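You operate a simulated robot arm through the tools that you are given. There is no shell and no other tool. Be economical: measure what you need, move in short steps, check, and stop when the job is done.

Carry out the task below with a simulated two-armed robot. There is one attempt and no reset: what you move stays moved.

TASK
On the bamboo mat, fold the beige cloth in half, so that its two long edges meet.

It is judged by the outcome, as a careful person would: the job done as asked, and still so three seconds after it is handed in. It fails if anything else is knocked over, pushed out of place, dropped, spilled or broken. Flat cloth is picked up by pressing the open fingertips on it (5 to 10 N) and closing them slowly along it; thin cloth reads only 2 to 8 mm in the jaws.

THE ROBOT
Two 7-joint arms with two-finger parallel grippers on one trunk, on a base that drives. Base frame: it is fixed to the floor where the robot stands at the start and does not move with it; the origin is under the middle of the robot, x ahead of it, y to its left, z up. Readings come in m, rad, newtons and seconds.
The left shoulder is at the start at [0.07, 0.163, 1.12], the right one opposite. With the tool pointing down near the work surface each hand reaches from about 0.4 to 0.88 m from the robot's upright axis, wherever it stands, measured 20 degrees to its own side. Places, roughly: bamboo mat (25x40 cm) [0.54, -0.06, 0.84]; beige cloth [0.5, -0.1, 0.9]. Payload 3.43 kg a hand.
Tool frame (each hand has its own): the origin (TCP) lies between the finger pads and is the grasp point; the fingertips stand 0.034 m ahead of it; z points along the fingers, y is the line along which they close. The gripper opens to 0.128 m. The fingers are 0.024 m wide and 0.012 m thick; the gripper's body (0.048 by 0.13 m) begins 0.096 m behind the TCP.
Orientation is that of the tool frame in the base frame, as a unit quaternion [x, y, z, w]. With the fingers straight down and closing along the base's y, the tool's x points along the base's -x, its y along +y and its z along -z.

THE INTERFACE
- The arms move only by the tool send_rows. It takes "left_increments", "right_increments" or both (then of equal length, played together; a hand with none holds still); each is a list of rows, each an object of numbers (a shift or turn left out is 0, a gripper value left out holds the last): "x", "y", "z": the shift along the tool's x, y, z in m; "rx", "ry", "rz": the turn, a rotation vector about the tool's x, y, z in rad; "hand": the finger opening in m, from 0 to 0.128. In form: [{"x": .., "y": .., "z": .., "rx": .., "ry": .., "rz": .., "hand": ..}, ...]. A call has 1 to 12 rows; each row is the pose to reach, as a shift and turn from the pose commanded when the call began, along the tool's axes at that moment. Each row takes 0.2 s and may step no farther than 0.05 m and 0.15 rad from the row before; otherwise, or with a gripper value out of range, the whole call is refused. A pose out of reach is approached as far as the arm can. The call stops where the force on the tool passes 40 N (or 10 N more than at its start, if that is more) or the arm is blocked; 0.2 s more then pass. Each finger travels about 0.153 m/s and halts on what it meets, pressing with about 37 N; the grip force reading is that of the motor and also rises with nothing between the fingers. The clock runs only during rows and for 0.2 s after the last one: add rows that repeat a pose to give the fingers time. The reply holds the time, the measured pose of the TCP, the force on the tool along the base axes, the opening and the grip force, in the units named above and with some noise, with the torque about the TCP (base axes, N m) and any sound that the robot's microphone picked up.
- Cameras (640 x 400 px; columns grow to the right, rows downward): "scene" is now at [0.1268, -0.0179, 1.331]; the picture's right is [-0.22, -0.98, 0.00], its down [-0.72, 0.16, -0.67] and it looks along [0.65, -0.15, -0.74] (base axes); focal length 276 px, centre (320, 200). "left" rides on the left gripper at [0.076, 0.011, -0.16] in its tool frame; the picture's right is [-0.15, 0.99, 0.00], its down [-0.88, -0.13, -0.46] and it looks along [-0.45, -0.07, 0.89] (tool axes); focal length 234 px, centre (320, 200). "right" rides on the right gripper at [0.076, -0.011, -0.16] in its tool frame; the picture's right is [0.15, 0.99, 0.00], its down [-0.88, 0.13, -0.46] and it looks along [-0.45, 0.07, 0.89] (tool axes); focal length 234 px, centre (320, 200). There is no depth. A picture from a camera that has moved, and an enlarged one, comes with that camera's place and axes in the base frame and with its lens.
- capture(camera): a new picture of that camera. No time passes.
- raise_lower(by): slides the trunk up (or, below 0, down) by that many m; the arms and the scene camera ride with it, the base frame stays. It gives what a move gives, with no picture.
- roll_base(legs): drives the robot by 1 to 6 legs, each [ahead, left, turn to the left] in m, m and rad, along the robot's own axes; the way and the turn of a leg run together, so that a leg with both is an arc; at most 1.5 m and 3.142 rad a leg. The arms and the cameras ride along, it lands a little off, and it stops where it bumps. It gives what a move gives.
- aim_head(pan, tilt): turns the head with the scene camera to pan (to the left, within 1.501 rad either way) and tilt (down, from -0.506 to 1.204), counted from straight ahead of the robot. It gives what a move gives.
- close_up(camera, box): a new picture of the part [left, top, right, bottom] of that camera's present view, enlarged. No time passes.
- job_done(): hands the job in; it is judged then, once.

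Work in short steps. Places have to be worked out from the pictures, the camera data and where the tool is seen: move nearer, look again, correct. Check each grasp and each placing, and mend what went wrong. You have 120 turns and 108 pictures in all, those below and enlarged ones among them. Open the grippers and draw the arms clear of the work before you hand the job in, unless the task says otherwise; then end with one line.

The tools are called after "Request:" by a JSON object that holds its "method" and its "body". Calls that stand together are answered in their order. send_rows: Moves the arms, as the interface text tells. Its arguments: {"type":"object","properties":{"left_increments":{"type":"array"},"right_increments":{"type":"array"}},"required":[]} The other tools are called the same way: raise_lower (by) slides the trunk up or down; roll_base (legs) drives the base; aim_head (pan, tilt) turns the head that bears the scene camera; capture (camera) takes a picture; close_up (camera, box) takes an enlarged picture of a part of a camera's view; job_done () hands the job in.

At the start:

```text
time_s: 0.0
left_eef_pos: [0.6511, 0.2013, 0.9989]
left_tcp_rot: [0.0, 1.0, 0.001, 0.0]
left_contact_force: [0.3, -0.2, 0.3]
left_wrist_torque: [-0.03, -0.01, -0.01]
left_grip_width: 0.1281
left_finger_force: 0.1
right_eef_pos: [0.5338, -0.4328, 1.0013]
right_tcp_rot: [0.0, 1.0, 0.0, 0.0]
right_contact_force: [-0.5, -0.7, -0.4]
right_wrist_torque: [-0.02, 0.06, -0.01]
right_grip_width: 0.1278
right_finger_force: 0.0
trunk travel left (down, up): [-0.6, 0.34]
robot x, y, heading: [-0.0026, -0.0006, 0.005]
head pan, tilt: [-0.223, 0.834]
```

scene: 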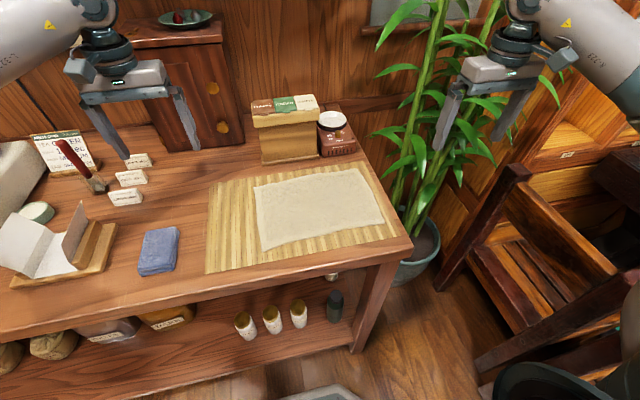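
right: 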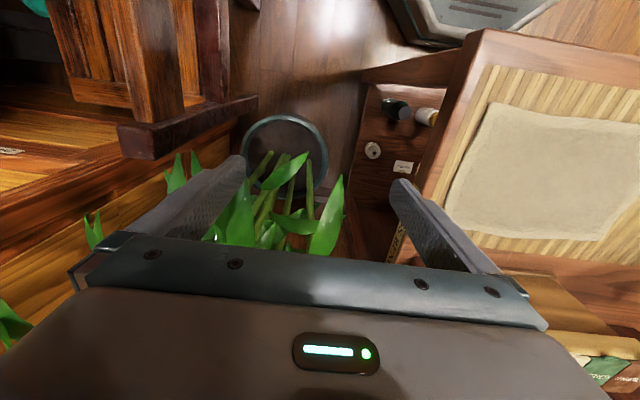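
left: 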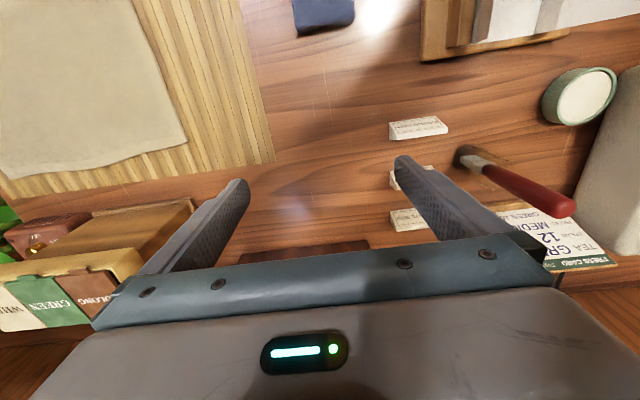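

The cloth's far long edge runs along x≈0.65 and its near edge along x≈0.455, with y from about -0.25 to 0.03. I plan to pick the far edge with both hands and lay it on the near edge. First I back the base off 0.1 m for better room.

Request:
{"method": "roll_base", "body": {"legs": [[-0.1, 0, 0]]}}

```text
time_s: 1.2
left_eef_pos: [0.549, 0.2024, 0.9983]
left_tcp_rot: [0.001, 1.0, 0.0, 0.0]
left_contact_force: [0.3, -0.3, -0.4]
left_wrist_torque: [0.01, 0.0, 0.02]
left_grip_width: 0.128
left_finger_force: 0.1
right_eef_pos: [0.4335, -0.4323, 1.0007]
right_tcp_rot: [-0.001, 1.0, -0.001, 0.0]
right_contact_force: [-0.4, 0.3, 1.5]
right_wrist_torque: [0.01, -0.02, 0.02]
right_grip_width: 0.1278
right_finger_force: 0.1
trunk travel left (down, up): [-0.6, 0.34]
robot x, y, heading: [-0.0989, 0.0023, 0.001]
head pan, tilt: [-0.223, 0.834]
```

Base is back 0.1 m. Now I raise both hands slightly, turn them so the fingers close along x with cameras outboard, and bring them over the cloth.

Request:
{"method": "send_rows", "body": {"left_increments": [{"z": -0.02, "rz": 0.1428, "hand": 0.06}, {"z": -0.04, "rz": 0.2856}, {"x": -0.005, "y": -0.016, "z": -0.04, "rz": 0.4284}, {"x": -0.01, "y": -0.032, "z": -0.04, "rz": 0.5712}, {"x": -0.02, "y": -0.048, "z": -0.04, "rz": 0.714}, {"x": -0.025, "y": -0.064, "z": -0.04, "rz": 0.8568}, {"x": -0.03, "y": -0.08, "z": -0.04, "rz": 0.9996}, {"x": -0.035, "y": -0.096, "z": -0.04, "rz": 1.1424}, {"x": -0.04, "y": -0.112, "z": -0.04, "rz": 1.2852}, {"x": -0.045, "y": -0.128, "z": -0.04, "rz": 1.428}, {"x": -0.05, "y": -0.14, "z": -0.04, "rz": 1.5708}], "right_increments": [{"z": -0.02, "rz": -0.1428, "hand": 0.06}, {"z": -0.04, "rz": -0.2856}, {"x": -0.02, "y": 0.016, "z": -0.04, "rz": -0.4284}, {"x": -0.04, "y": 0.032, "z": -0.04, "rz": -0.5712}, {"x": -0.06, "y": 0.048, "z": -0.04, "rz": -0.714}, {"x": -0.08, "y": 0.064, "z": -0.04, "rz": -0.8568}, {"x": -0.1, "y": 0.08, "z": -0.04, "rz": -0.9996}, {"x": -0.12, "y": 0.096, "z": -0.04, "rz": -1.1424}, {"x": -0.14, "y": 0.112, "z": -0.04, "rz": -1.2852}, {"x": -0.16, "y": 0.128, "z": -0.04, "rz": -1.428}, {"x": -0.166, "y": 0.152, "z": -0.04, "rz": -1.5708}]}}

Request:
{"method": "capture", "body": {"camera": "scene"}}

Request:
{"method": "capture", "body": {"camera": "left"}}

Request:
{"method": "capture", "body": {"camera": "right"}}

```text
time_s: 3.6
left_eef_pos: [0.4218, 0.0425, 0.9764]
left_tcp_rot: [0.653, 0.757, 0.022, 0.009]
left_contact_force: [-0.1, 0.0, 0.4]
left_wrist_torque: [0.03, 0.01, 0.0]
left_grip_width: 0.06
left_finger_force: 0.1
left hand out of reach, approached as far as the arm can: row 6, 7, 8, 9, 10, 11
right_eef_pos: [0.3552, -0.1392, 1.0358]
right_tcp_rot: [-0.69, 0.723, -0.003, 0.002]
right_contact_force: [-0.6, -0.2, 0.4]
right_wrist_torque: [0.01, -0.01, 0.01]
right_grip_width: 0.0601
right_finger_force: 0.0
right hand out of reach, approached as far as the arm can: row 5, 6, 7, 8, 9, 10, 11
trunk travel left (down, up): [-0.6, 0.34]
robot x, y, heading: [-0.1015, 0.0005, 0.002]
head pan, tilt: [-0.223, 0.834]
```

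```text
104 pictures are left
camera scene: at [0.0253, -0.0195, 1.331], right [-0.22, -0.98, 0.0], down [-0.72, 0.16, -0.67], along [0.65, -0.15, -0.74], focal length 276 px, centre (320, 200)
```

scene: 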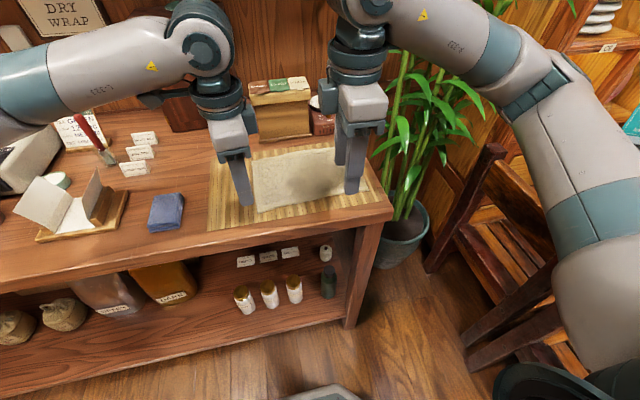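

```text
103 pictures are left
camera left: at [0.4148, 0.1157, 1.1381], right [1.0, 0.0, 0.04], down [-0.02, -0.9, 0.44], along [0.04, -0.44, -0.9], focal length 234 px, centre (320, 200)
```

left: 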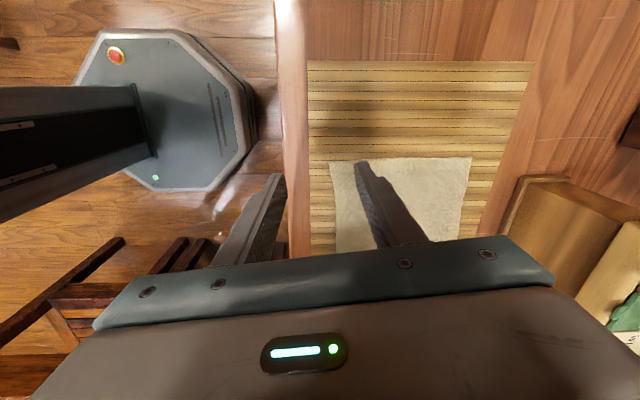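

```text
102 pictures are left
camera right: at [0.3615, -0.2139, 1.1956], right [-0.99, -0.1, -0.01], down [-0.09, 0.89, 0.45], along [-0.04, 0.45, -0.89], focal length 234 px, centre (320, 200)
```

right: 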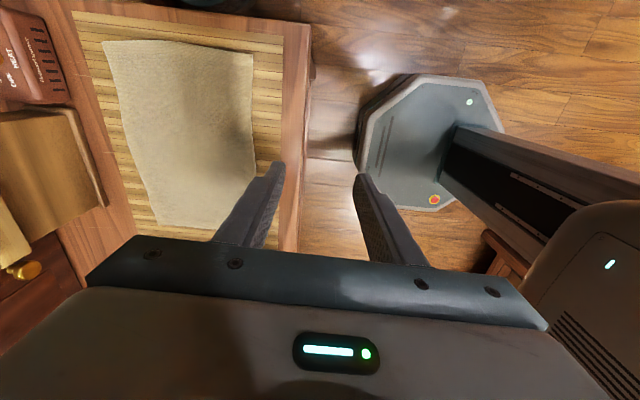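

The turned orientation could not be reached there, and both hands drifted back toward the robot. I raise them to see how they respond from here.

Request:
{"method": "send_rows", "body": {"left_increments": [{"z": -0.04}, {"z": -0.06}, {"z": -0.06}], "right_increments": [{"z": -0.02}, {"z": -0.03}, {"z": -0.03}]}}

```text
time_s: 4.4
left_eef_pos: [0.422, 0.0447, 1.0358]
left_tcp_rot: [0.652, 0.758, 0.02, 0.008]
left_contact_force: [0.0, -0.6, 0.2]
left_wrist_torque: [-0.02, 0.01, 0.03]
left_grip_width: 0.0601
left_finger_force: 0.1
right_eef_pos: [0.3435, -0.132, 1.0661]
right_tcp_rot: [-0.706, 0.708, 0.0, -0.001]
right_contact_force: [0.5, 0.6, 0.1]
right_wrist_torque: [0.02, -0.04, 0.0]
right_grip_width: 0.0599
right_finger_force: 0.0
right hand out of reach, approached as far as the arm can: row 1, 2, 3
trunk travel left (down, up): [-0.6, 0.34]
robot x, y, heading: [-0.1027, -0.0, 0.0]
head pan, tilt: [-0.223, 0.834]
```

Left follows fine now. I try moving both forward in this orientation to see whether it's the posture or the region that limits.

Request:
{"method": "send_rows", "body": {"left_increments": [{"y": 0.04}, {"y": 0.08}, {"y": 0.12}, {"y": 0.12}], "right_increments": [{"y": -0.04}, {"y": -0.08}, {"y": -0.12}, {"y": -0.12}]}}

```text
time_s: 5.4
left_eef_pos: [0.4222, 0.0444, 1.0346]
left_tcp_rot: [0.652, 0.758, 0.021, 0.009]
left_contact_force: [0.2, 0.2, -0.2]
left_wrist_torque: [0.0, -0.01, 0.0]
left_grip_width: 0.0598
left_finger_force: 0.1
left hand out of reach, approached as far as the arm can: row 1, 2, 3, 4
right_eef_pos: [0.3591, -0.0997, 1.0605]
right_tcp_rot: [-0.706, 0.708, 0.0, 0.0]
right_contact_force: [0.3, 0.3, -0.3]
right_wrist_torque: [0.02, 0.02, -0.03]
right_grip_width: 0.0601
right_finger_force: 0.1
right hand out of reach, approached as far as the arm can: row 1, 2, 3, 4
trunk travel left (down, up): [-0.6, 0.34]
robot x, y, heading: [-0.1017, 0.0009, -0.0]
head pan, tilt: [-0.223, 0.834]
```

This is a wrist limit for the outboard turn. I rotate both back to neutral while spreading and advancing, then will turn them the other way.

Request:
{"method": "send_rows", "body": {"left_increments": [{"rz": -0.142, "x": 0.01}, {"rz": -0.284, "x": 0.02}, {"rz": -0.426, "x": 0.03}, {"rz": -0.568, "x": 0.04}, {"rz": -0.71, "x": 0.05, "y": 0.02}, {"rz": -0.852, "x": 0.06, "y": 0.04}, {"rz": -0.994, "x": 0.06, "y": 0.06}, {"rz": -1.136, "x": 0.06, "y": 0.08}, {"rz": -1.278, "x": 0.06, "y": 0.1}, {"rz": -1.42, "x": 0.06, "y": 0.12}], "right_increments": [{"rz": 0.149, "x": 0.02}, {"rz": 0.298, "x": 0.04}, {"rz": 0.447, "x": 0.06}, {"rz": 0.596, "x": 0.08}, {"rz": 0.745, "x": 0.1, "y": -0.03}, {"rz": 0.894, "x": 0.12, "y": -0.06}, {"rz": 1.043, "x": 0.14, "y": -0.09}, {"rz": 1.192, "x": 0.16, "y": -0.12}, {"rz": 1.341, "x": 0.18, "y": -0.15}, {"rz": 1.49, "x": 0.18, "y": -0.17}]}}

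```text
time_s: 7.6
left_eef_pos: [0.5313, 0.1249, 1.039]
left_tcp_rot: [-0.001, 1.0, 0.009, 0.02]
left_contact_force: [0.7, 0.5, -0.2]
left_wrist_torque: [-0.01, -0.04, 0.02]
left_grip_width: 0.06
left_finger_force: 0.0
right_eef_pos: [0.5241, -0.2799, 1.0635]
right_tcp_rot: [-0.04, 0.999, 0.0, 0.001]
right_contact_force: [0.1, -0.3, 0.1]
right_wrist_torque: [-0.01, -0.01, -0.02]
right_grip_width: 0.06
right_finger_force: 0.0
trunk travel left (down, up): [-0.6, 0.34]
robot x, y, heading: [-0.1048, 0.002, -0.001]
head pan, tilt: [-0.223, 0.834]
```

Neutral again. Now turn the hands the other way (cameras inboard), holding position.

Request:
{"method": "send_rows", "body": {"left_increments": [{"rz": -0.143}, {"rz": -0.286}, {"rz": -0.429}, {"rz": -0.572}, {"rz": -0.715}, {"rz": -0.858}, {"rz": -1.0}, {"rz": -1.143}, {"rz": -1.286}, {"rz": -1.429}, {"rz": -1.571}], "right_increments": [{"rz": 0.149}, {"rz": 0.298}, {"rz": 0.447}, {"rz": 0.596}, {"rz": 0.745}, {"rz": 0.894}, {"rz": 1.043}, {"rz": 1.192}, {"rz": 1.341}, {"rz": 1.49}, {"rz": 1.639}]}}

Request:
{"method": "capture", "body": {"camera": "scene"}}

Request:
{"method": "capture", "body": {"camera": "left"}}

Request:
{"method": "capture", "body": {"camera": "right"}}

```text
time_s: 10.0
left_eef_pos: [0.5344, 0.1248, 1.04]
left_tcp_rot: [0.708, -0.706, 0.007, -0.02]
left_contact_force: [0.6, -0.3, -0.6]
left_wrist_torque: [0.01, 0.0, -0.02]
left_grip_width: 0.0602
left_finger_force: 0.0
right_eef_pos: [0.5217, -0.2827, 1.0621]
right_tcp_rot: [0.703, 0.711, 0.0, -0.001]
right_contact_force: [0.3, -0.2, 0.2]
right_wrist_torque: [0.03, -0.01, -0.01]
right_grip_width: 0.0598
right_finger_force: 0.1
trunk travel left (down, up): [-0.6, 0.34]
robot x, y, heading: [-0.1007, -0.0006, 0.002]
head pan, tilt: [-0.223, 0.834]
```

```text
101 pictures are left
camera scene: at [0.0257, -0.0178, 1.331], right [-0.22, -0.98, 0.0], down [-0.72, 0.16, -0.67], along [0.65, -0.15, -0.74], focal length 276 px, centre (320, 200)
```

scene: 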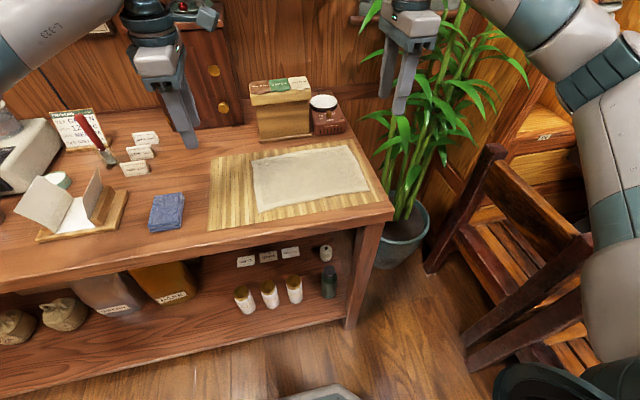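

```text
100 pictures are left
camera left: at [0.5157, 0.0452, 1.1966], right [-0.99, 0.14, -0.04], down [0.11, 0.87, 0.48], along [0.1, 0.47, -0.88], focal length 234 px, centre (320, 200)
```

left: 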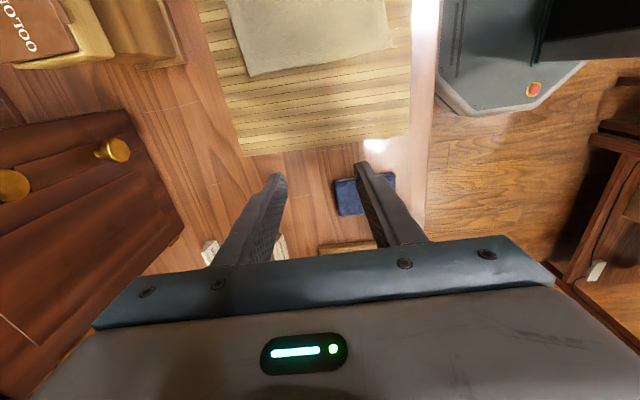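

```text
99 pictures are left
camera right: at [0.51, -0.2057, 1.2226], right [0.99, 0.16, 0.0], down [0.14, -0.88, 0.46], along [0.07, -0.45, -0.89], focal length 234 px, centre (320, 200)
```

right: 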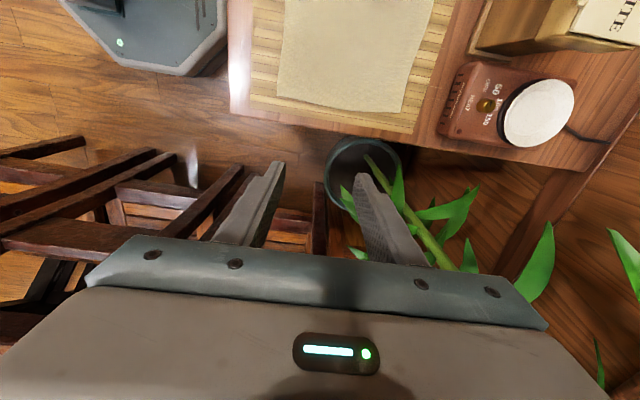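

This orientation works. The estimates from the three cameras put the far edge at x≈0.62 (left end) to 0.633 (right end), the cloth top at z≈0.85, and the ends at y≈0.033 and -0.24. I move both hands above the far corners, tips about 5 cm above the cloth.

Request:
{"method": "send_rows", "body": {"left_increments": [{"x": 0.03, "y": -0.02, "rx": -0.019, "ry": 0.009}, {"x": 0.06, "y": -0.045, "z": 0.02, "rx": -0.038, "ry": 0.018}, {"x": 0.09, "y": -0.07, "z": 0.05, "rx": -0.038, "ry": 0.018}, {"x": 0.11, "y": -0.086, "z": 0.08, "rx": -0.038, "ry": 0.018}, {"x": 0.11, "y": -0.086, "z": 0.1, "rx": -0.038, "ry": 0.018}, {"x": 0.11, "y": -0.086, "z": 0.1, "rx": -0.038, "ry": 0.018}], "right_increments": [{"x": 0.02, "y": 0.035}, {"x": 0.035, "y": 0.065, "z": 0.02}, {"x": 0.05, "y": 0.09, "z": 0.055}, {"x": 0.061, "y": 0.11, "z": 0.09}, {"x": 0.061, "y": 0.11, "z": 0.122}, {"x": 0.061, "y": 0.11, "z": 0.122}]}}

Request:
{"method": "capture", "body": {"camera": "scene"}}

Request:
{"method": "capture", "body": {"camera": "left"}}

Request:
{"method": "capture", "body": {"camera": "right"}}

```text
time_s: 11.4
left_eef_pos: [0.6244, 0.0156, 0.9415]
left_tcp_rot: [-0.707, 0.707, 0.0, 0.001]
left_contact_force: [-0.2, 0.8, 0.1]
left_wrist_torque: [0.02, 0.01, -0.01]
left_grip_width: 0.0601
left_finger_force: 0.1
right_eef_pos: [0.6321, -0.2201, 0.9406]
right_tcp_rot: [0.702, 0.712, 0.0, -0.001]
right_contact_force: [0.3, -0.2, -0.8]
right_wrist_torque: [0.02, 0.04, 0.0]
right_grip_width: 0.06
right_finger_force: 0.2
trunk travel left (down, up): [-0.6, 0.34]
robot x, y, heading: [-0.0978, 0.0014, 0.003]
head pan, tilt: [-0.223, 0.834]
```

```text
98 pictures are left
camera scene: at [0.0254, -0.0178, 1.3311], right [-0.22, -0.98, 0.0], down [-0.72, 0.16, -0.67], along [0.65, -0.15, -0.74], focal length 276 px, centre (320, 200)
```

scene: 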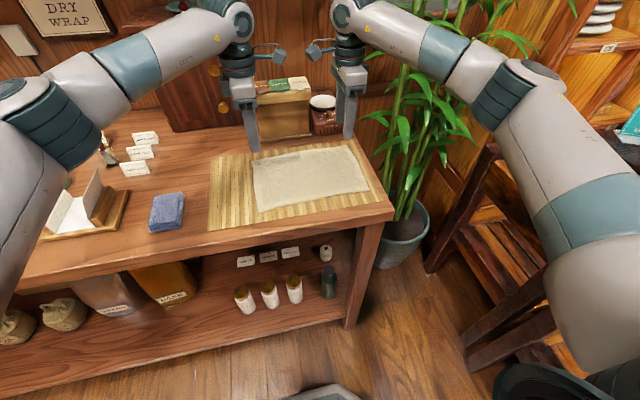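

```text
97 pictures are left
camera left: at [0.6119, -0.0607, 1.1009], right [-0.99, 0.15, 0.0], down [0.13, 0.88, 0.46], along [0.07, 0.45, -0.89], focal length 234 px, centre (320, 200)
```

left: 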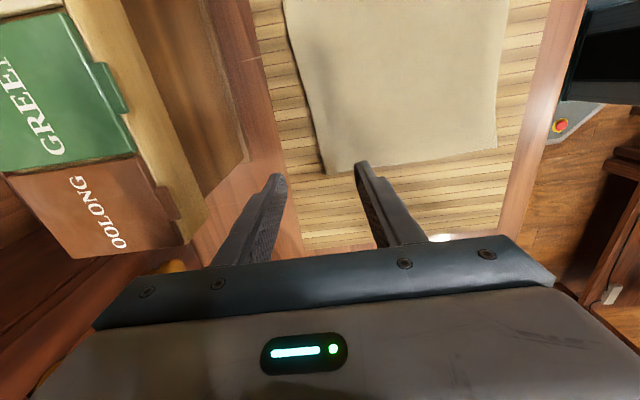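

```text
96 pictures are left
camera right: at [0.6189, -0.1431, 1.1004], right [0.99, 0.16, 0.0], down [0.14, -0.88, 0.46], along [0.07, -0.45, -0.89], focal length 234 px, centre (320, 200)
```

right: 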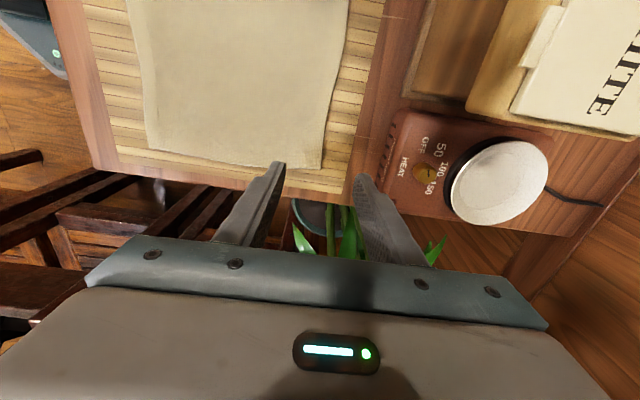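

Corners refined: far-left ≈(0.619, 0.036), far-right ≈(0.633, -0.232). I shift inward by ~1 cm to straddle the edge with a 4 cm opening and descend to near the cloth.

Request:
{"method": "send_rows", "body": {"left_increments": [{"y": 0.015, "z": 0.015, "hand": 0.04}, {"y": 0.015, "z": 0.03}, {"y": 0.015, "z": 0.045}, {"y": 0.015, "z": 0.045}], "right_increments": [{"x": 0.008, "y": -0.011, "z": 0.015, "hand": 0.04}, {"x": 0.008, "y": -0.011, "z": 0.03}, {"x": 0.008, "y": -0.011, "z": 0.045}, {"x": 0.008, "y": -0.011, "z": 0.045}]}}

Request:
{"method": "capture", "body": {"camera": "left"}}

Request:
{"method": "capture", "body": {"camera": "right"}}

```text
time_s: 12.4
left_eef_pos: [0.6095, 0.0163, 0.8979]
left_tcp_rot: [-0.707, 0.707, 0.0, 0.001]
left_contact_force: [0.5, 0.5, -0.2]
left_wrist_torque: [-0.04, -0.04, -0.01]
left_grip_width: 0.04
left_finger_force: 0.1
right_eef_pos: [0.6212, -0.2116, 0.8973]
right_tcp_rot: [0.702, 0.712, 0.0, 0.0]
right_contact_force: [-0.4, 1.1, -0.5]
right_wrist_torque: [0.0, 0.01, 0.01]
right_grip_width: 0.0398
right_finger_force: 0.1
trunk travel left (down, up): [-0.6, 0.34]
robot x, y, heading: [-0.104, -0.0021, 0.001]
head pan, tilt: [-0.223, 0.834]
```

```text
95 pictures are left
camera left: at [0.5965, -0.0594, 1.0571], right [-0.99, 0.15, 0.0], down [0.13, 0.88, 0.46], along [0.07, 0.45, -0.89], focal length 234 px, centre (320, 200)
```

left: 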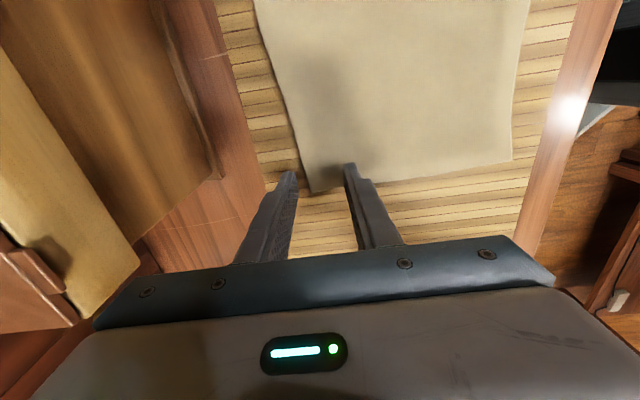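

```text
94 pictures are left
camera right: at [0.6086, -0.1354, 1.0567], right [0.99, 0.16, 0.0], down [0.14, -0.88, 0.46], along [0.07, -0.45, -0.89], focal length 234 px, centre (320, 200)
```

right: 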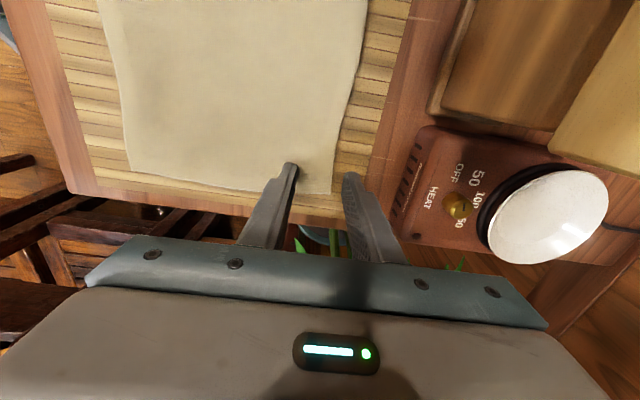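

Both hands straddle the far edge neatly near the corners. I lower in small steps until contact.

Request:
{"method": "send_rows", "body": {"left_increments": [{"z": 0.004}, {"z": 0.008}, {"z": 0.01}, {"z": 0.01}], "right_increments": [{"z": 0.004}, {"z": 0.008}, {"z": 0.01}, {"z": 0.01}]}}

```text
time_s: 13.4
left_eef_pos: [0.6074, 0.0168, 0.8869]
left_tcp_rot: [0.708, -0.707, 0.001, -0.002]
left_contact_force: [1.7, -0.7, 3.6]
left_wrist_torque: [-0.03, 0.03, -0.02]
left_grip_width: 0.0393
left_finger_force: 0.0
right_eef_pos: [0.6209, -0.2103, 0.8877]
right_tcp_rot: [0.702, 0.713, 0.001, 0.001]
right_contact_force: [2.0, 0.0, 8.4]
right_wrist_torque: [-0.02, 0.11, -0.01]
right_grip_width: 0.0388
right_finger_force: 0.0
trunk travel left (down, up): [-0.6, 0.34]
robot x, y, heading: [-0.102, 0.003, 0.006]
head pan, tilt: [-0.223, 0.834]
```

Contact: left 3.6 N, right 8.4 N at tip height ≈0.853. I press the left 1.5 mm more and close both slowly.

Request:
{"method": "send_rows", "body": {"left_increments": [{"z": 0.0015, "hand": 0.038}, {"z": 0.0015, "hand": 0.034}, {"z": 0.0015, "hand": 0.03}, {"z": 0.0015, "hand": 0.026}, {"z": 0.0015, "hand": 0.022}, {"z": 0.0015, "hand": 0.018}, {"z": 0.0015, "hand": 0.014}, {"z": 0.0015, "hand": 0.01}, {"z": 0.0015, "hand": 0.006}, {"z": 0.0015, "hand": 0.003}, {"z": 0.0015, "hand": 0.0}, {"z": 0.0015, "hand": 0.0}], "right_increments": [{"hand": 0.038}, {"hand": 0.034}, {"hand": 0.03}, {"hand": 0.026}, {"hand": 0.022}, {"hand": 0.018}, {"hand": 0.014}, {"hand": 0.01}, {"hand": 0.006}, {"hand": 0.003}, {"hand": 0.0}, {"hand": 0.0}]}}

Request:
{"method": "capture", "body": {"camera": "left"}}

Request:
{"method": "capture", "body": {"camera": "right"}}

```text
time_s: 16.0
left_eef_pos: [0.608, 0.0167, 0.8868]
left_tcp_rot: [0.707, -0.707, 0.0, -0.002]
left_contact_force: [-2.0, -0.3, 8.6]
left_wrist_torque: [0.03, 0.12, -0.05]
left_grip_width: 0.0045
left_finger_force: 37.1
right_eef_pos: [0.6199, -0.2117, 0.8876]
right_tcp_rot: [0.702, 0.712, 0.002, 0.0]
right_contact_force: [-2.6, -0.2, 7.9]
right_wrist_torque: [0.01, 0.14, 0.03]
right_grip_width: 0.0044
right_finger_force: 37.4
trunk travel left (down, up): [-0.6, 0.34]
robot x, y, heading: [-0.1019, -0.0011, 0.002]
head pan, tilt: [-0.223, 0.834]
```

```text
93 pictures are left
camera left: at [0.5942, -0.0591, 1.0457], right [-0.99, 0.15, 0.0], down [0.13, 0.88, 0.46], along [0.07, 0.45, -0.89], focal length 234 px, centre (320, 200)
```

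left: 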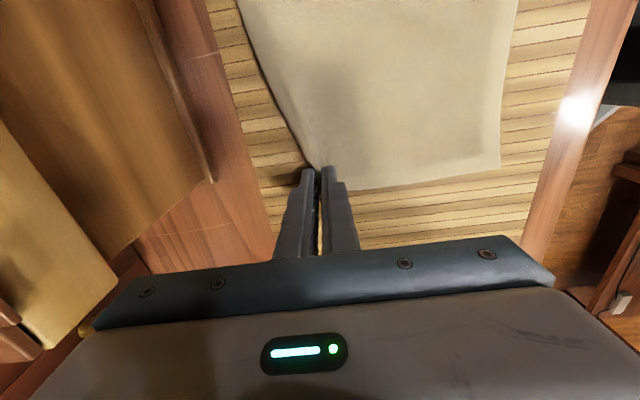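

```text
92 pictures are left
camera right: at [0.6067, -0.1345, 1.0466], right [0.99, 0.16, 0.0], down [0.14, -0.88, 0.46], along [0.07, -0.45, -0.89], focal length 234 px, centre (320, 200)
```

right: 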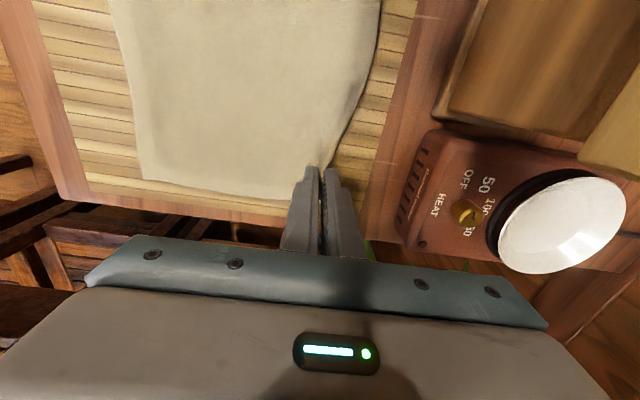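

Both read ~4.5 mm, and the edge looks pinched. I lift 6 cm and look.

Request:
{"method": "send_rows", "body": {"left_increments": [{"z": -0.015}, {"z": -0.03}, {"z": -0.045}, {"z": -0.06}], "right_increments": [{"z": -0.015}, {"z": -0.03}, {"z": -0.045}, {"z": -0.06}]}}

Request:
{"method": "capture", "body": {"camera": "scene"}}

Request:
{"method": "capture", "body": {"camera": "left"}}

Request:
{"method": "capture", "body": {"camera": "right"}}

```text
time_s: 17.0
left_eef_pos: [0.607, 0.0165, 0.9448]
left_tcp_rot: [0.708, -0.707, 0.0, -0.002]
left_contact_force: [0.2, -0.7, 0.1]
left_wrist_torque: [-0.03, -0.01, -0.01]
left_grip_width: 0.0043
left_finger_force: 36.9
right_eef_pos: [0.6216, -0.2126, 0.9462]
right_tcp_rot: [0.702, 0.712, 0.001, 0.0]
right_contact_force: [-0.6, 1.1, -0.9]
right_wrist_torque: [0.04, -0.06, 0.02]
right_grip_width: 0.0038
right_finger_force: 36.8
trunk travel left (down, up): [-0.6, 0.34]
robot x, y, heading: [-0.1018, -0.0018, 0.004]
head pan, tilt: [-0.223, 0.834]
```

```text
91 pictures are left
camera scene: at [0.0247, -0.0177, 1.3311], right [-0.22, -0.98, 0.0], down [-0.72, 0.16, -0.67], along [0.66, -0.15, -0.74], focal length 276 px, centre (320, 200)
```

scene: 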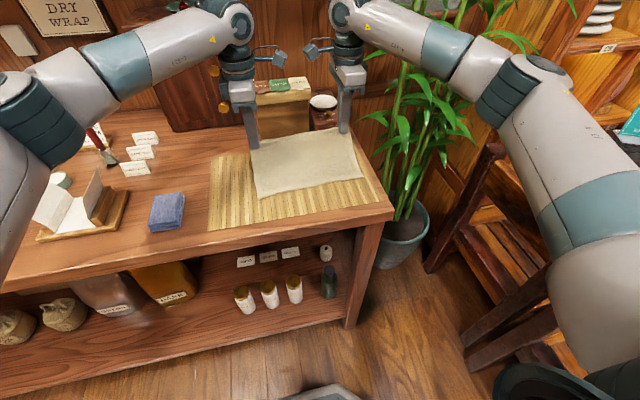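

```text
90 pictures are left
camera left: at [0.5947, -0.0596, 1.1031], right [-0.99, 0.15, 0.0], down [0.13, 0.88, 0.46], along [0.07, 0.45, -0.89], focal length 234 px, centre (320, 200)
```

left: 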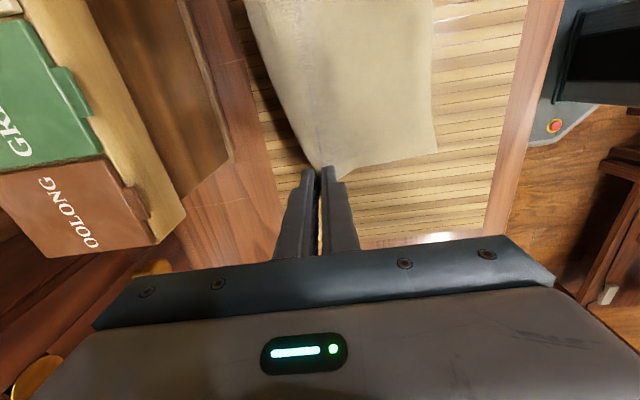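

```text
89 pictures are left
camera right: at [0.6087, -0.1364, 1.1062], right [0.99, 0.16, 0.0], down [0.14, -0.88, 0.46], along [0.07, -0.45, -0.89], focal length 234 px, centre (320, 200)
```

right: 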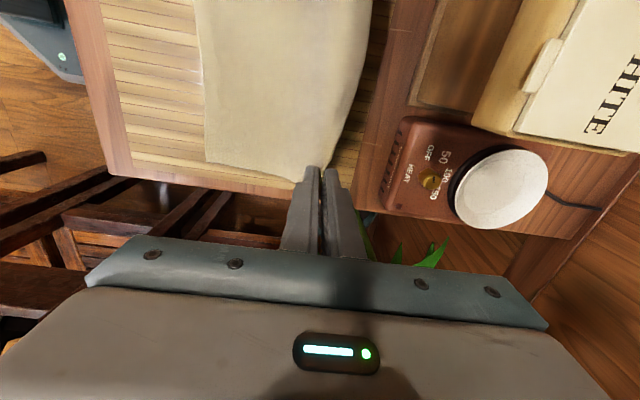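

The grip holds on both sides. The lift slid the cloth ~4 cm forward: its near edge is now x≈0.480 (left) to 0.496 (right), still on the mat. I bring the held edge back toward the robot, tilting the fingers to point forward as I go.

Request:
{"method": "send_rows", "body": {"left_increments": [{"y": 0.015, "rx": 0.1}, {"y": 0.03, "rx": 0.2}, {"y": 0.045, "rx": 0.3}, {"y": 0.06, "rx": 0.4}, {"y": 0.07, "rx": 0.45}], "right_increments": [{"y": -0.015, "rx": -0.1}, {"y": -0.03, "rx": -0.2}, {"y": -0.045, "rx": -0.3}, {"y": -0.06, "rx": -0.4}, {"y": -0.07, "rx": -0.45}]}}

Request:
{"method": "capture", "body": {"camera": "scene"}}

Request:
{"method": "capture", "body": {"camera": "left"}}

Request:
{"method": "capture", "body": {"camera": "right"}}

```text
time_s: 18.2
left_eef_pos: [0.5377, 0.0168, 0.9442]
left_tcp_rot: [-0.689, 0.689, -0.159, 0.159]
left_contact_force: [0.8, -1.0, -0.4]
left_wrist_torque: [-0.01, 0.03, -0.03]
left_grip_width: 0.0042
left_finger_force: 37.3
right_eef_pos: [0.5504, -0.213, 0.9449]
right_tcp_rot: [0.685, 0.694, 0.158, 0.157]
right_contact_force: [0.5, 0.4, -0.5]
right_wrist_torque: [0.03, 0.08, 0.02]
right_grip_width: 0.0038
right_finger_force: 37.2
trunk travel left (down, up): [-0.6, 0.34]
robot x, y, heading: [-0.1034, 0.0012, 0.004]
head pan, tilt: [-0.223, 0.834]
```

```text
88 pictures are left
camera scene: at [0.0257, -0.0179, 1.331], right [-0.22, -0.98, 0.0], down [-0.72, 0.16, -0.67], along [0.65, -0.15, -0.74], focal length 276 px, centre (320, 200)
```

scene: 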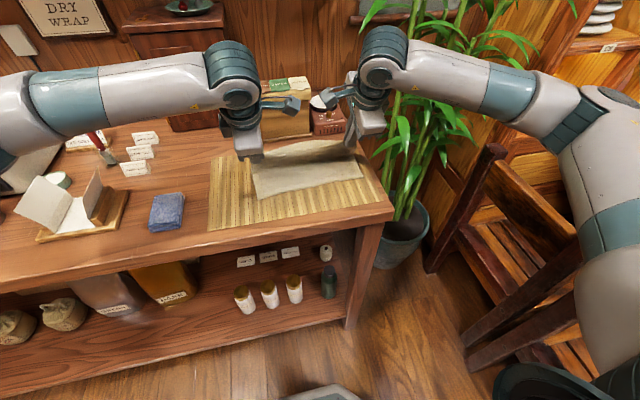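

```text
87 pictures are left
camera left: at [0.4573, -0.0592, 1.082], right [-0.89, 0.15, -0.43], down [-0.08, 0.88, 0.47], along [0.45, 0.45, -0.77], focal length 234 px, centre (320, 200)
```

left: 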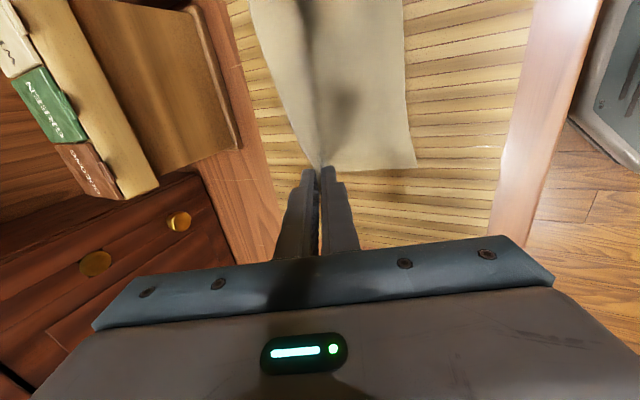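

```text
86 pictures are left
camera right: at [0.469, -0.137, 1.0836], right [0.89, 0.16, 0.43], down [-0.07, -0.88, 0.47], along [0.45, -0.44, -0.77], focal length 234 px, centre (320, 200)
```

right: 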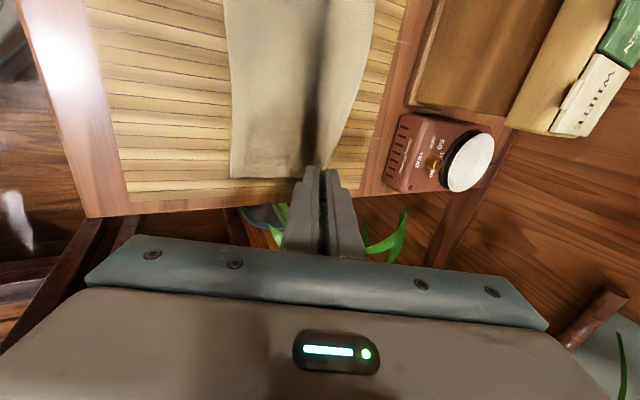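

The near edge stayed put (≈0.480 left, 0.497 right). I zoom in on the pinch points to see how much cloth is beyond the jaws.

Request:
{"method": "close_up", "body": {"camera": "left", "box": [220, 80, 440, 220]}}

Request:
{"method": "close_up", "body": {"camera": "scene", "box": [220, 100, 400, 220]}}

```text
2.86 times, centred on (330, 150) of left
camera zoom: at [0.4573, -0.0592, 1.082], right [-0.89, 0.15, -0.43], down [-0.08, 0.88, 0.47], along [0.45, 0.45, -0.77], focal length 669 px, centre (291, 343)
```

zoom: 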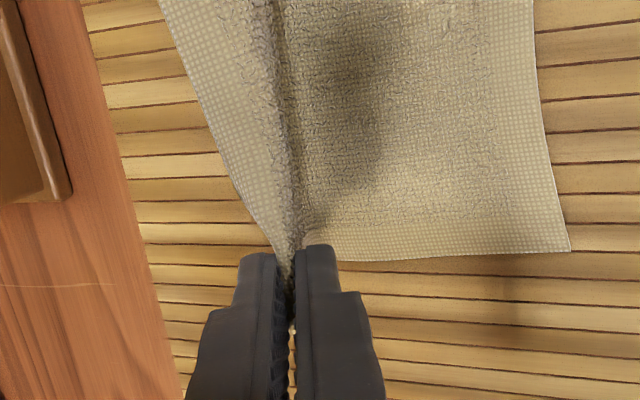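

```text
3.33 times, centred on (310, 160) of scene
camera zoom: at [0.0257, -0.0179, 1.331], right [-0.22, -0.98, 0.0], down [-0.72, 0.16, -0.67], along [0.65, -0.15, -0.74], focal length 919 px, centre (353, 333)
```

zoom: 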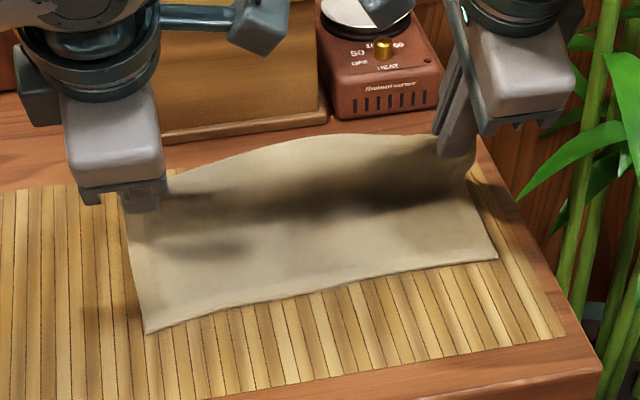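

I need to understand the cloth's shape at the held line, so I zoom in more.

Request:
{"method": "close_up", "body": {"camera": "right", "box": [200, 0, 400, 200]}}

Request:
{"method": "close_up", "body": {"camera": "scene", "box": [245, 130, 375, 210]}}

```text
2.00 times, centred on (300, 100) of right
camera zoom: at [0.469, -0.137, 1.0836], right [0.89, 0.16, 0.43], down [-0.07, -0.88, 0.47], along [0.45, -0.44, -0.77], focal length 468 px, centre (360, 400)
```

zoom: 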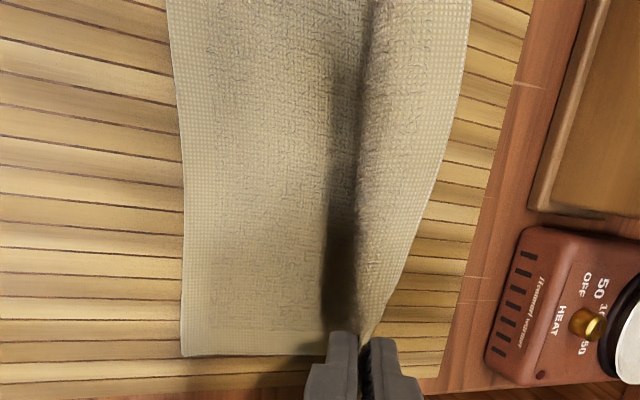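

```text
4.92 times, centred on (310, 170) of scene
camera zoom: at [0.0257, -0.0179, 1.331], right [-0.22, -0.98, 0.0], down [-0.72, 0.16, -0.67], along [0.65, -0.15, -0.74], focal length 1357 px, centre (369, 348)
```

zoom: 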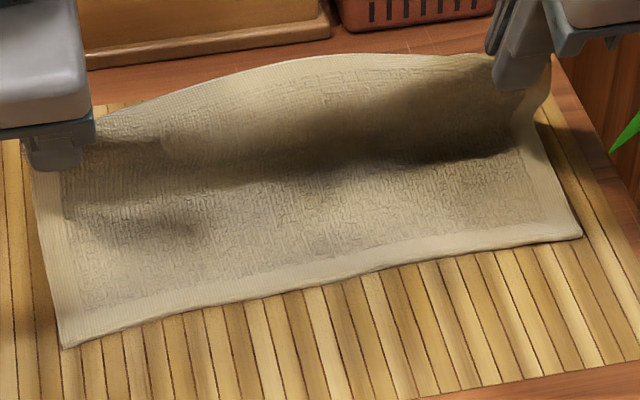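

Now the shape is clear: the cloth stands up like an "L", with the middle of the top edge leaning away and the corners pulled back. I keep tilting the fingers further forward while carrying the edge back, so the free edge flops toward the robot.

Request:
{"method": "send_rows", "body": {"left_increments": [{"y": 0.0123, "rx": 0.11}, {"y": 0.0247, "rx": 0.22}, {"y": 0.037, "rx": 0.33}, {"y": 0.0494, "rx": 0.44}, {"y": 0.0617, "z": -0.001, "rx": 0.55}], "right_increments": [{"y": -0.0123, "rx": -0.11}, {"y": -0.0247, "rx": -0.22}, {"y": -0.037, "rx": -0.33}, {"y": -0.0494, "rx": -0.44}, {"y": -0.0617, "z": -0.001, "rx": -0.55}]}}

Request:
{"method": "close_up", "body": {"camera": "scene", "box": [220, 110, 400, 230]}}

Request:
{"method": "capture", "body": {"camera": "right"}}

Request:
{"method": "capture", "body": {"camera": "left"}}

```text
time_s: 19.4
left_eef_pos: [0.4818, 0.0181, 0.9193]
left_tcp_rot: [-0.619, 0.62, -0.341, 0.341]
left_contact_force: [0.1, -1.5, 0.4]
left_wrist_torque: [0.0, 0.06, 0.03]
left_grip_width: 0.0041
left_finger_force: 36.8
right_eef_pos: [0.4933, -0.213, 0.9221]
right_tcp_rot: [0.616, 0.625, 0.342, 0.337]
right_contact_force: [-0.3, -0.1, 0.3]
right_wrist_torque: [0.03, 0.1, 0.03]
right_grip_width: 0.0038
right_finger_force: 37.3
trunk travel left (down, up): [-0.6, 0.34]
robot x, y, heading: [-0.1017, 0.0005, 0.005]
head pan, tilt: [-0.223, 0.834]
```

```text
3.33 times, centred on (310, 170) of scene
camera zoom: at [0.0254, -0.0184, 1.3312], right [-0.22, -0.98, 0.0], down [-0.72, 0.16, -0.67], along [0.65, -0.15, -0.74], focal length 919 px, centre (353, 300)
```

zoom: 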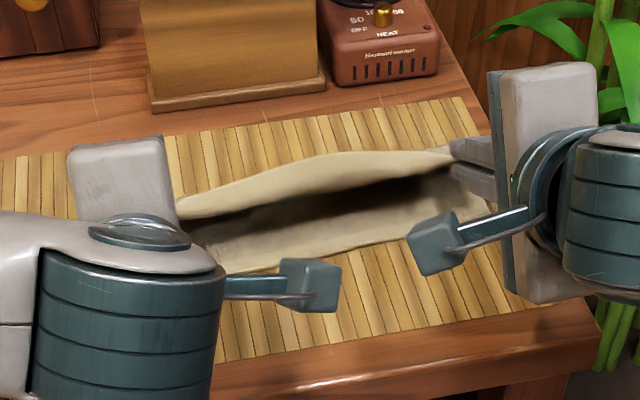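

```text
80 pictures are left
camera right: at [0.3518, -0.1384, 0.9982], right [0.53, 0.15, 0.83], down [-0.3, -0.89, 0.35], along [0.79, -0.44, -0.42], focal length 234 px, centre (320, 200)
```

right: 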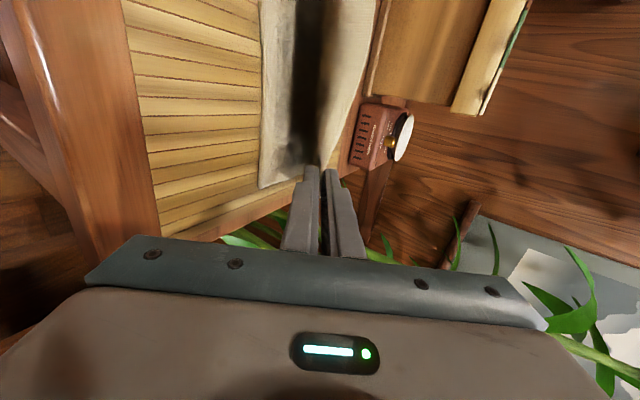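

```text
79 pictures are left
camera left: at [0.3401, -0.0585, 0.9946], right [-0.53, 0.15, -0.83], down [-0.31, 0.88, 0.36], along [0.79, 0.45, -0.42], focal length 234 px, centre (320, 200)
```

left: 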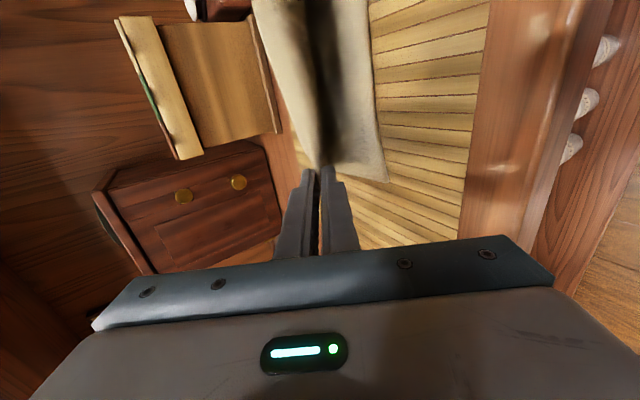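

The cloth is now folding over like a taco, with the top edge heading to the near edge (≈0.477 left, 0.50 right). I lower most of the way, moving back a bit.

Request:
{"method": "send_rows", "body": {"left_increments": [{"y": 0.008, "z": -0.001}, {"y": 0.016, "z": -0.002}, {"y": 0.024, "z": -0.0035}, {"y": 0.0315, "z": -0.0047}, {"y": 0.0315, "z": -0.0047}], "right_increments": [{"y": -0.007, "z": 0.001}, {"y": -0.014, "z": 0.002}, {"y": -0.021, "z": 0.003}, {"y": -0.0283, "z": 0.004}, {"y": -0.0283, "z": 0.004}]}}

Request:
{"method": "close_up", "body": {"camera": "scene", "box": [220, 110, 400, 230]}}

Request:
{"method": "close_up", "body": {"camera": "right", "box": [200, 0, 440, 200]}}

Request:
{"method": "close_up", "body": {"camera": "left", "box": [220, 0, 460, 200]}}

```text
time_s: 20.6
left_eef_pos: [0.4619, 0.0177, 0.8959]
left_tcp_rot: [-0.619, 0.621, -0.339, 0.341]
left_contact_force: [-0.7, -0.2, 0.4]
left_wrist_torque: [0.01, 0.09, 0.05]
left_grip_width: 0.0038
left_finger_force: 37.4
right_eef_pos: [0.4836, -0.2029, 0.8992]
right_tcp_rot: [0.611, 0.629, 0.348, 0.333]
right_contact_force: [0.5, -0.4, 0.0]
right_wrist_torque: [-0.01, 0.09, 0.0]
right_grip_width: 0.004
right_finger_force: 36.6
right hand out of reach, approached as far as the arm can: row 4
trunk travel left (down, up): [-0.6, 0.34]
robot x, y, heading: [-0.1035, -0.0006, -0.004]
head pan, tilt: [-0.223, 0.834]
```

```text
3.33 times, centred on (310, 170) of scene
camera zoom: at [0.0255, -0.0185, 1.331], right [-0.22, -0.98, 0.0], down [-0.72, 0.16, -0.67], along [0.65, -0.15, -0.74], focal length 919 px, centre (353, 300)
```

zoom: 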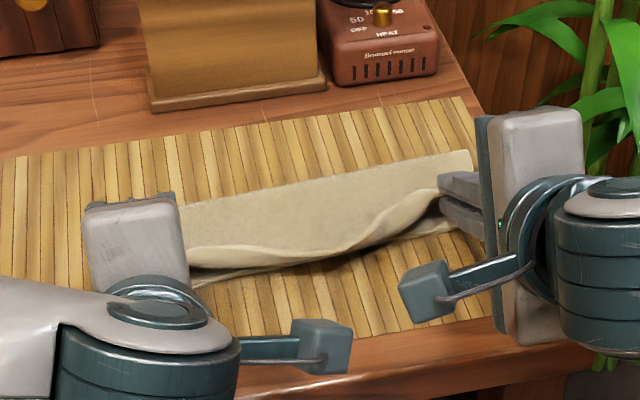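

```text
2.00 times, centred on (320, 100) of right
camera zoom: at [0.3398, -0.1313, 0.9768], right [0.53, 0.16, 0.84], down [-0.29, -0.89, 0.35], along [0.8, -0.42, -0.43], focal length 468 px, centre (320, 400)
```

zoom: 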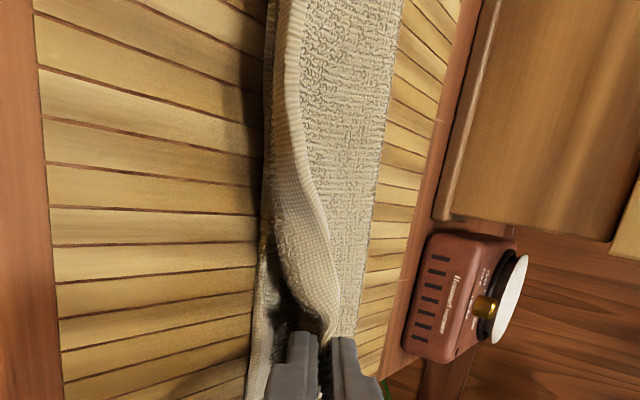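

```text
2.00 times, centred on (340, 100) of left
camera zoom: at [0.3204, -0.0596, 0.9704], right [-0.53, 0.15, -0.83], down [-0.31, 0.88, 0.36], along [0.79, 0.45, -0.42], focal length 468 px, centre (280, 400)
```

zoom: 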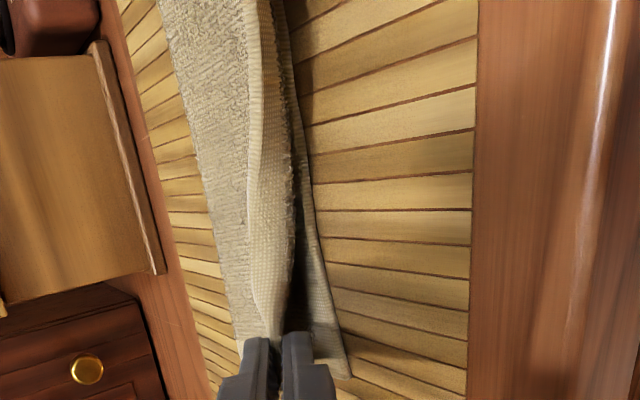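

The fold is made, but the free hem past the pinch line flopped back as a small cuff. I shift forward ~1 cm, lower to just above the cloth, and check before releasing.

Request:
{"method": "send_rows", "body": {"left_increments": [{"y": 0.001, "z": 0.008}, {"y": 0.002, "z": 0.0155}, {"y": 0.002, "z": 0.0155}], "right_increments": [{"x": -0.004, "y": -0.003, "z": 0.007}, {"x": -0.008, "y": -0.0066, "z": 0.0137}, {"x": -0.008, "y": -0.0066, "z": 0.0137}]}}

Request:
{"method": "close_up", "body": {"camera": "right", "box": [200, 0, 440, 200]}}

Request:
{"method": "close_up", "body": {"camera": "left", "box": [220, 0, 460, 200]}}

```text
time_s: 21.4
left_eef_pos: [0.4741, 0.0141, 0.8853]
left_tcp_rot: [-0.619, 0.622, -0.339, 0.34]
left_contact_force: [-0.1, -9.8, 0.5]
left_wrist_torque: [-0.17, 0.03, -0.26]
left_grip_width: 0.004
left_finger_force: 36.8
right_eef_pos: [0.4875, -0.2242, 0.8925]
right_tcp_rot: [0.617, 0.627, 0.339, 0.334]
right_contact_force: [-0.6, 9.2, -0.2]
right_wrist_torque: [0.16, 0.09, 0.27]
right_grip_width: 0.0042
right_finger_force: 36.9
right hand out of reach, approached as far as the arm can: row 1, 2, 3
trunk travel left (down, up): [-0.6, 0.34]
robot x, y, heading: [-0.1046, -0.0002, -0.003]
head pan, tilt: [-0.223, 0.834]
```

```text
2.00 times, centred on (320, 100) of right
camera zoom: at [0.3468, -0.1502, 0.9697], right [0.54, 0.15, 0.83], down [-0.3, -0.89, 0.36], along [0.79, -0.44, -0.43], focal length 468 px, centre (320, 400)
```

zoom: 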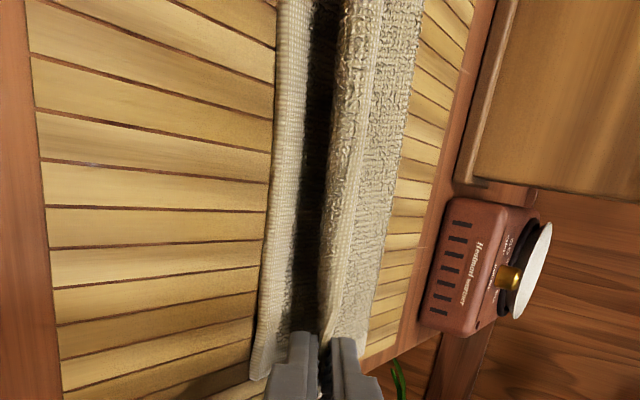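

```text
2.00 times, centred on (340, 100) of left
camera zoom: at [0.3318, -0.0599, 0.9608], right [-0.53, 0.15, -0.83], down [-0.31, 0.88, 0.36], along [0.79, 0.45, -0.42], focal length 468 px, centre (280, 400)
```

zoom: 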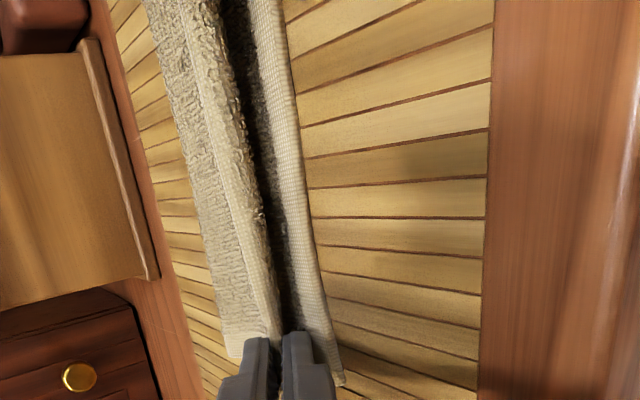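

Tension pulled the edge straight: the pinch line lies ~2 cm inside the near edge, with a ~1.5 cm cuff flipped on top. I relax the tension, settle, and open slightly to release and see how the cuff behaves.

Request:
{"method": "send_rows", "body": {"left_increments": [{"x": 0.0}, {"x": 0.0}, {"y": -0.002, "z": -0.002, "hand": 0.01}, {"y": -0.005, "z": -0.004, "hand": 0.016}, {"y": -0.005, "z": -0.004, "hand": 0.02}, {"y": -0.005, "z": -0.004, "hand": 0.02}], "right_increments": [{"x": 0.005, "y": -0.003, "z": 0.002}, {"x": 0.008, "y": -0.004, "z": 0.003}, {"x": 0.008, "y": -0.003, "z": 0.002, "hand": 0.01}, {"x": 0.008, "y": 0.0, "z": -0.002, "hand": 0.016}, {"x": 0.008, "y": 0.0, "z": -0.002, "hand": 0.02}, {"x": 0.008, "y": 0.0, "z": -0.002, "hand": 0.02}]}}

Request:
{"method": "close_up", "body": {"camera": "right", "box": [200, 0, 440, 200]}}

Request:
{"method": "close_up", "body": {"camera": "left", "box": [220, 0, 460, 200]}}

```text
time_s: 22.8
left_eef_pos: [0.4727, 0.0166, 0.8929]
left_tcp_rot: [0.621, -0.62, 0.338, -0.34]
left_contact_force: [-0.3, 0.7, 0.3]
left_wrist_torque: [0.01, -0.02, -0.01]
left_grip_width: 0.0199
left_finger_force: 0.1
right_eef_pos: [0.4868, -0.2175, 0.8935]
right_tcp_rot: [0.617, 0.625, 0.34, 0.336]
right_contact_force: [0.7, 0.1, 0.6]
right_wrist_torque: [0.0, -0.01, 0.0]
right_grip_width: 0.0198
right_finger_force: 0.1
right hand out of reach, approached as far as the arm can: row 1, 2, 3
trunk travel left (down, up): [-0.6, 0.34]
robot x, y, heading: [-0.1008, 0.0003, 0.001]
head pan, tilt: [-0.223, 0.834]
```

```text
2.00 times, centred on (320, 100) of right
camera zoom: at [0.3459, -0.1429, 0.9706], right [0.54, 0.15, 0.83], down [-0.3, -0.88, 0.36], along [0.79, -0.44, -0.43], focal length 468 px, centre (320, 400)
```

zoom: 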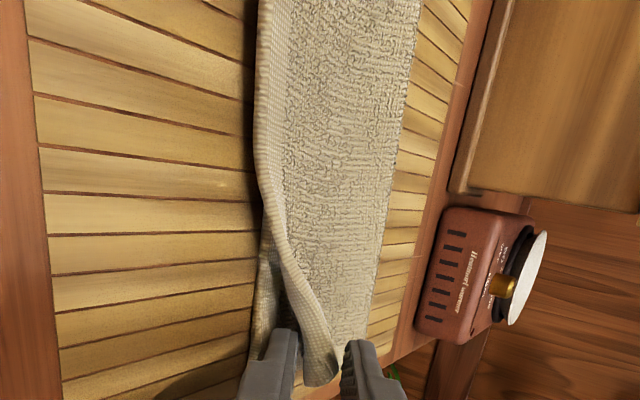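

```text
2.00 times, centred on (340, 100) of left
camera zoom: at [0.3315, -0.0591, 0.9675], right [-0.53, 0.15, -0.83], down [-0.31, 0.88, 0.36], along [0.79, 0.45, -0.42], focal length 468 px, centre (280, 400)
```

zoom: 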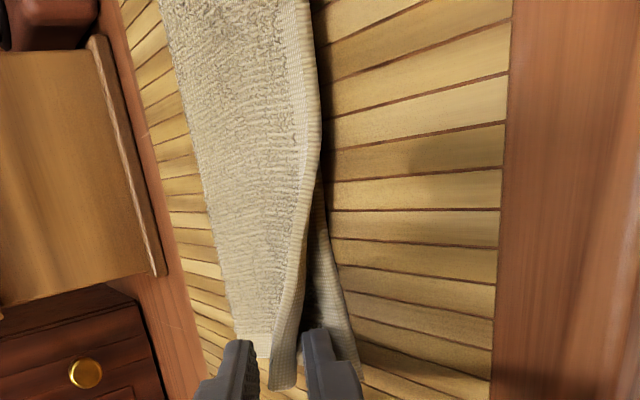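

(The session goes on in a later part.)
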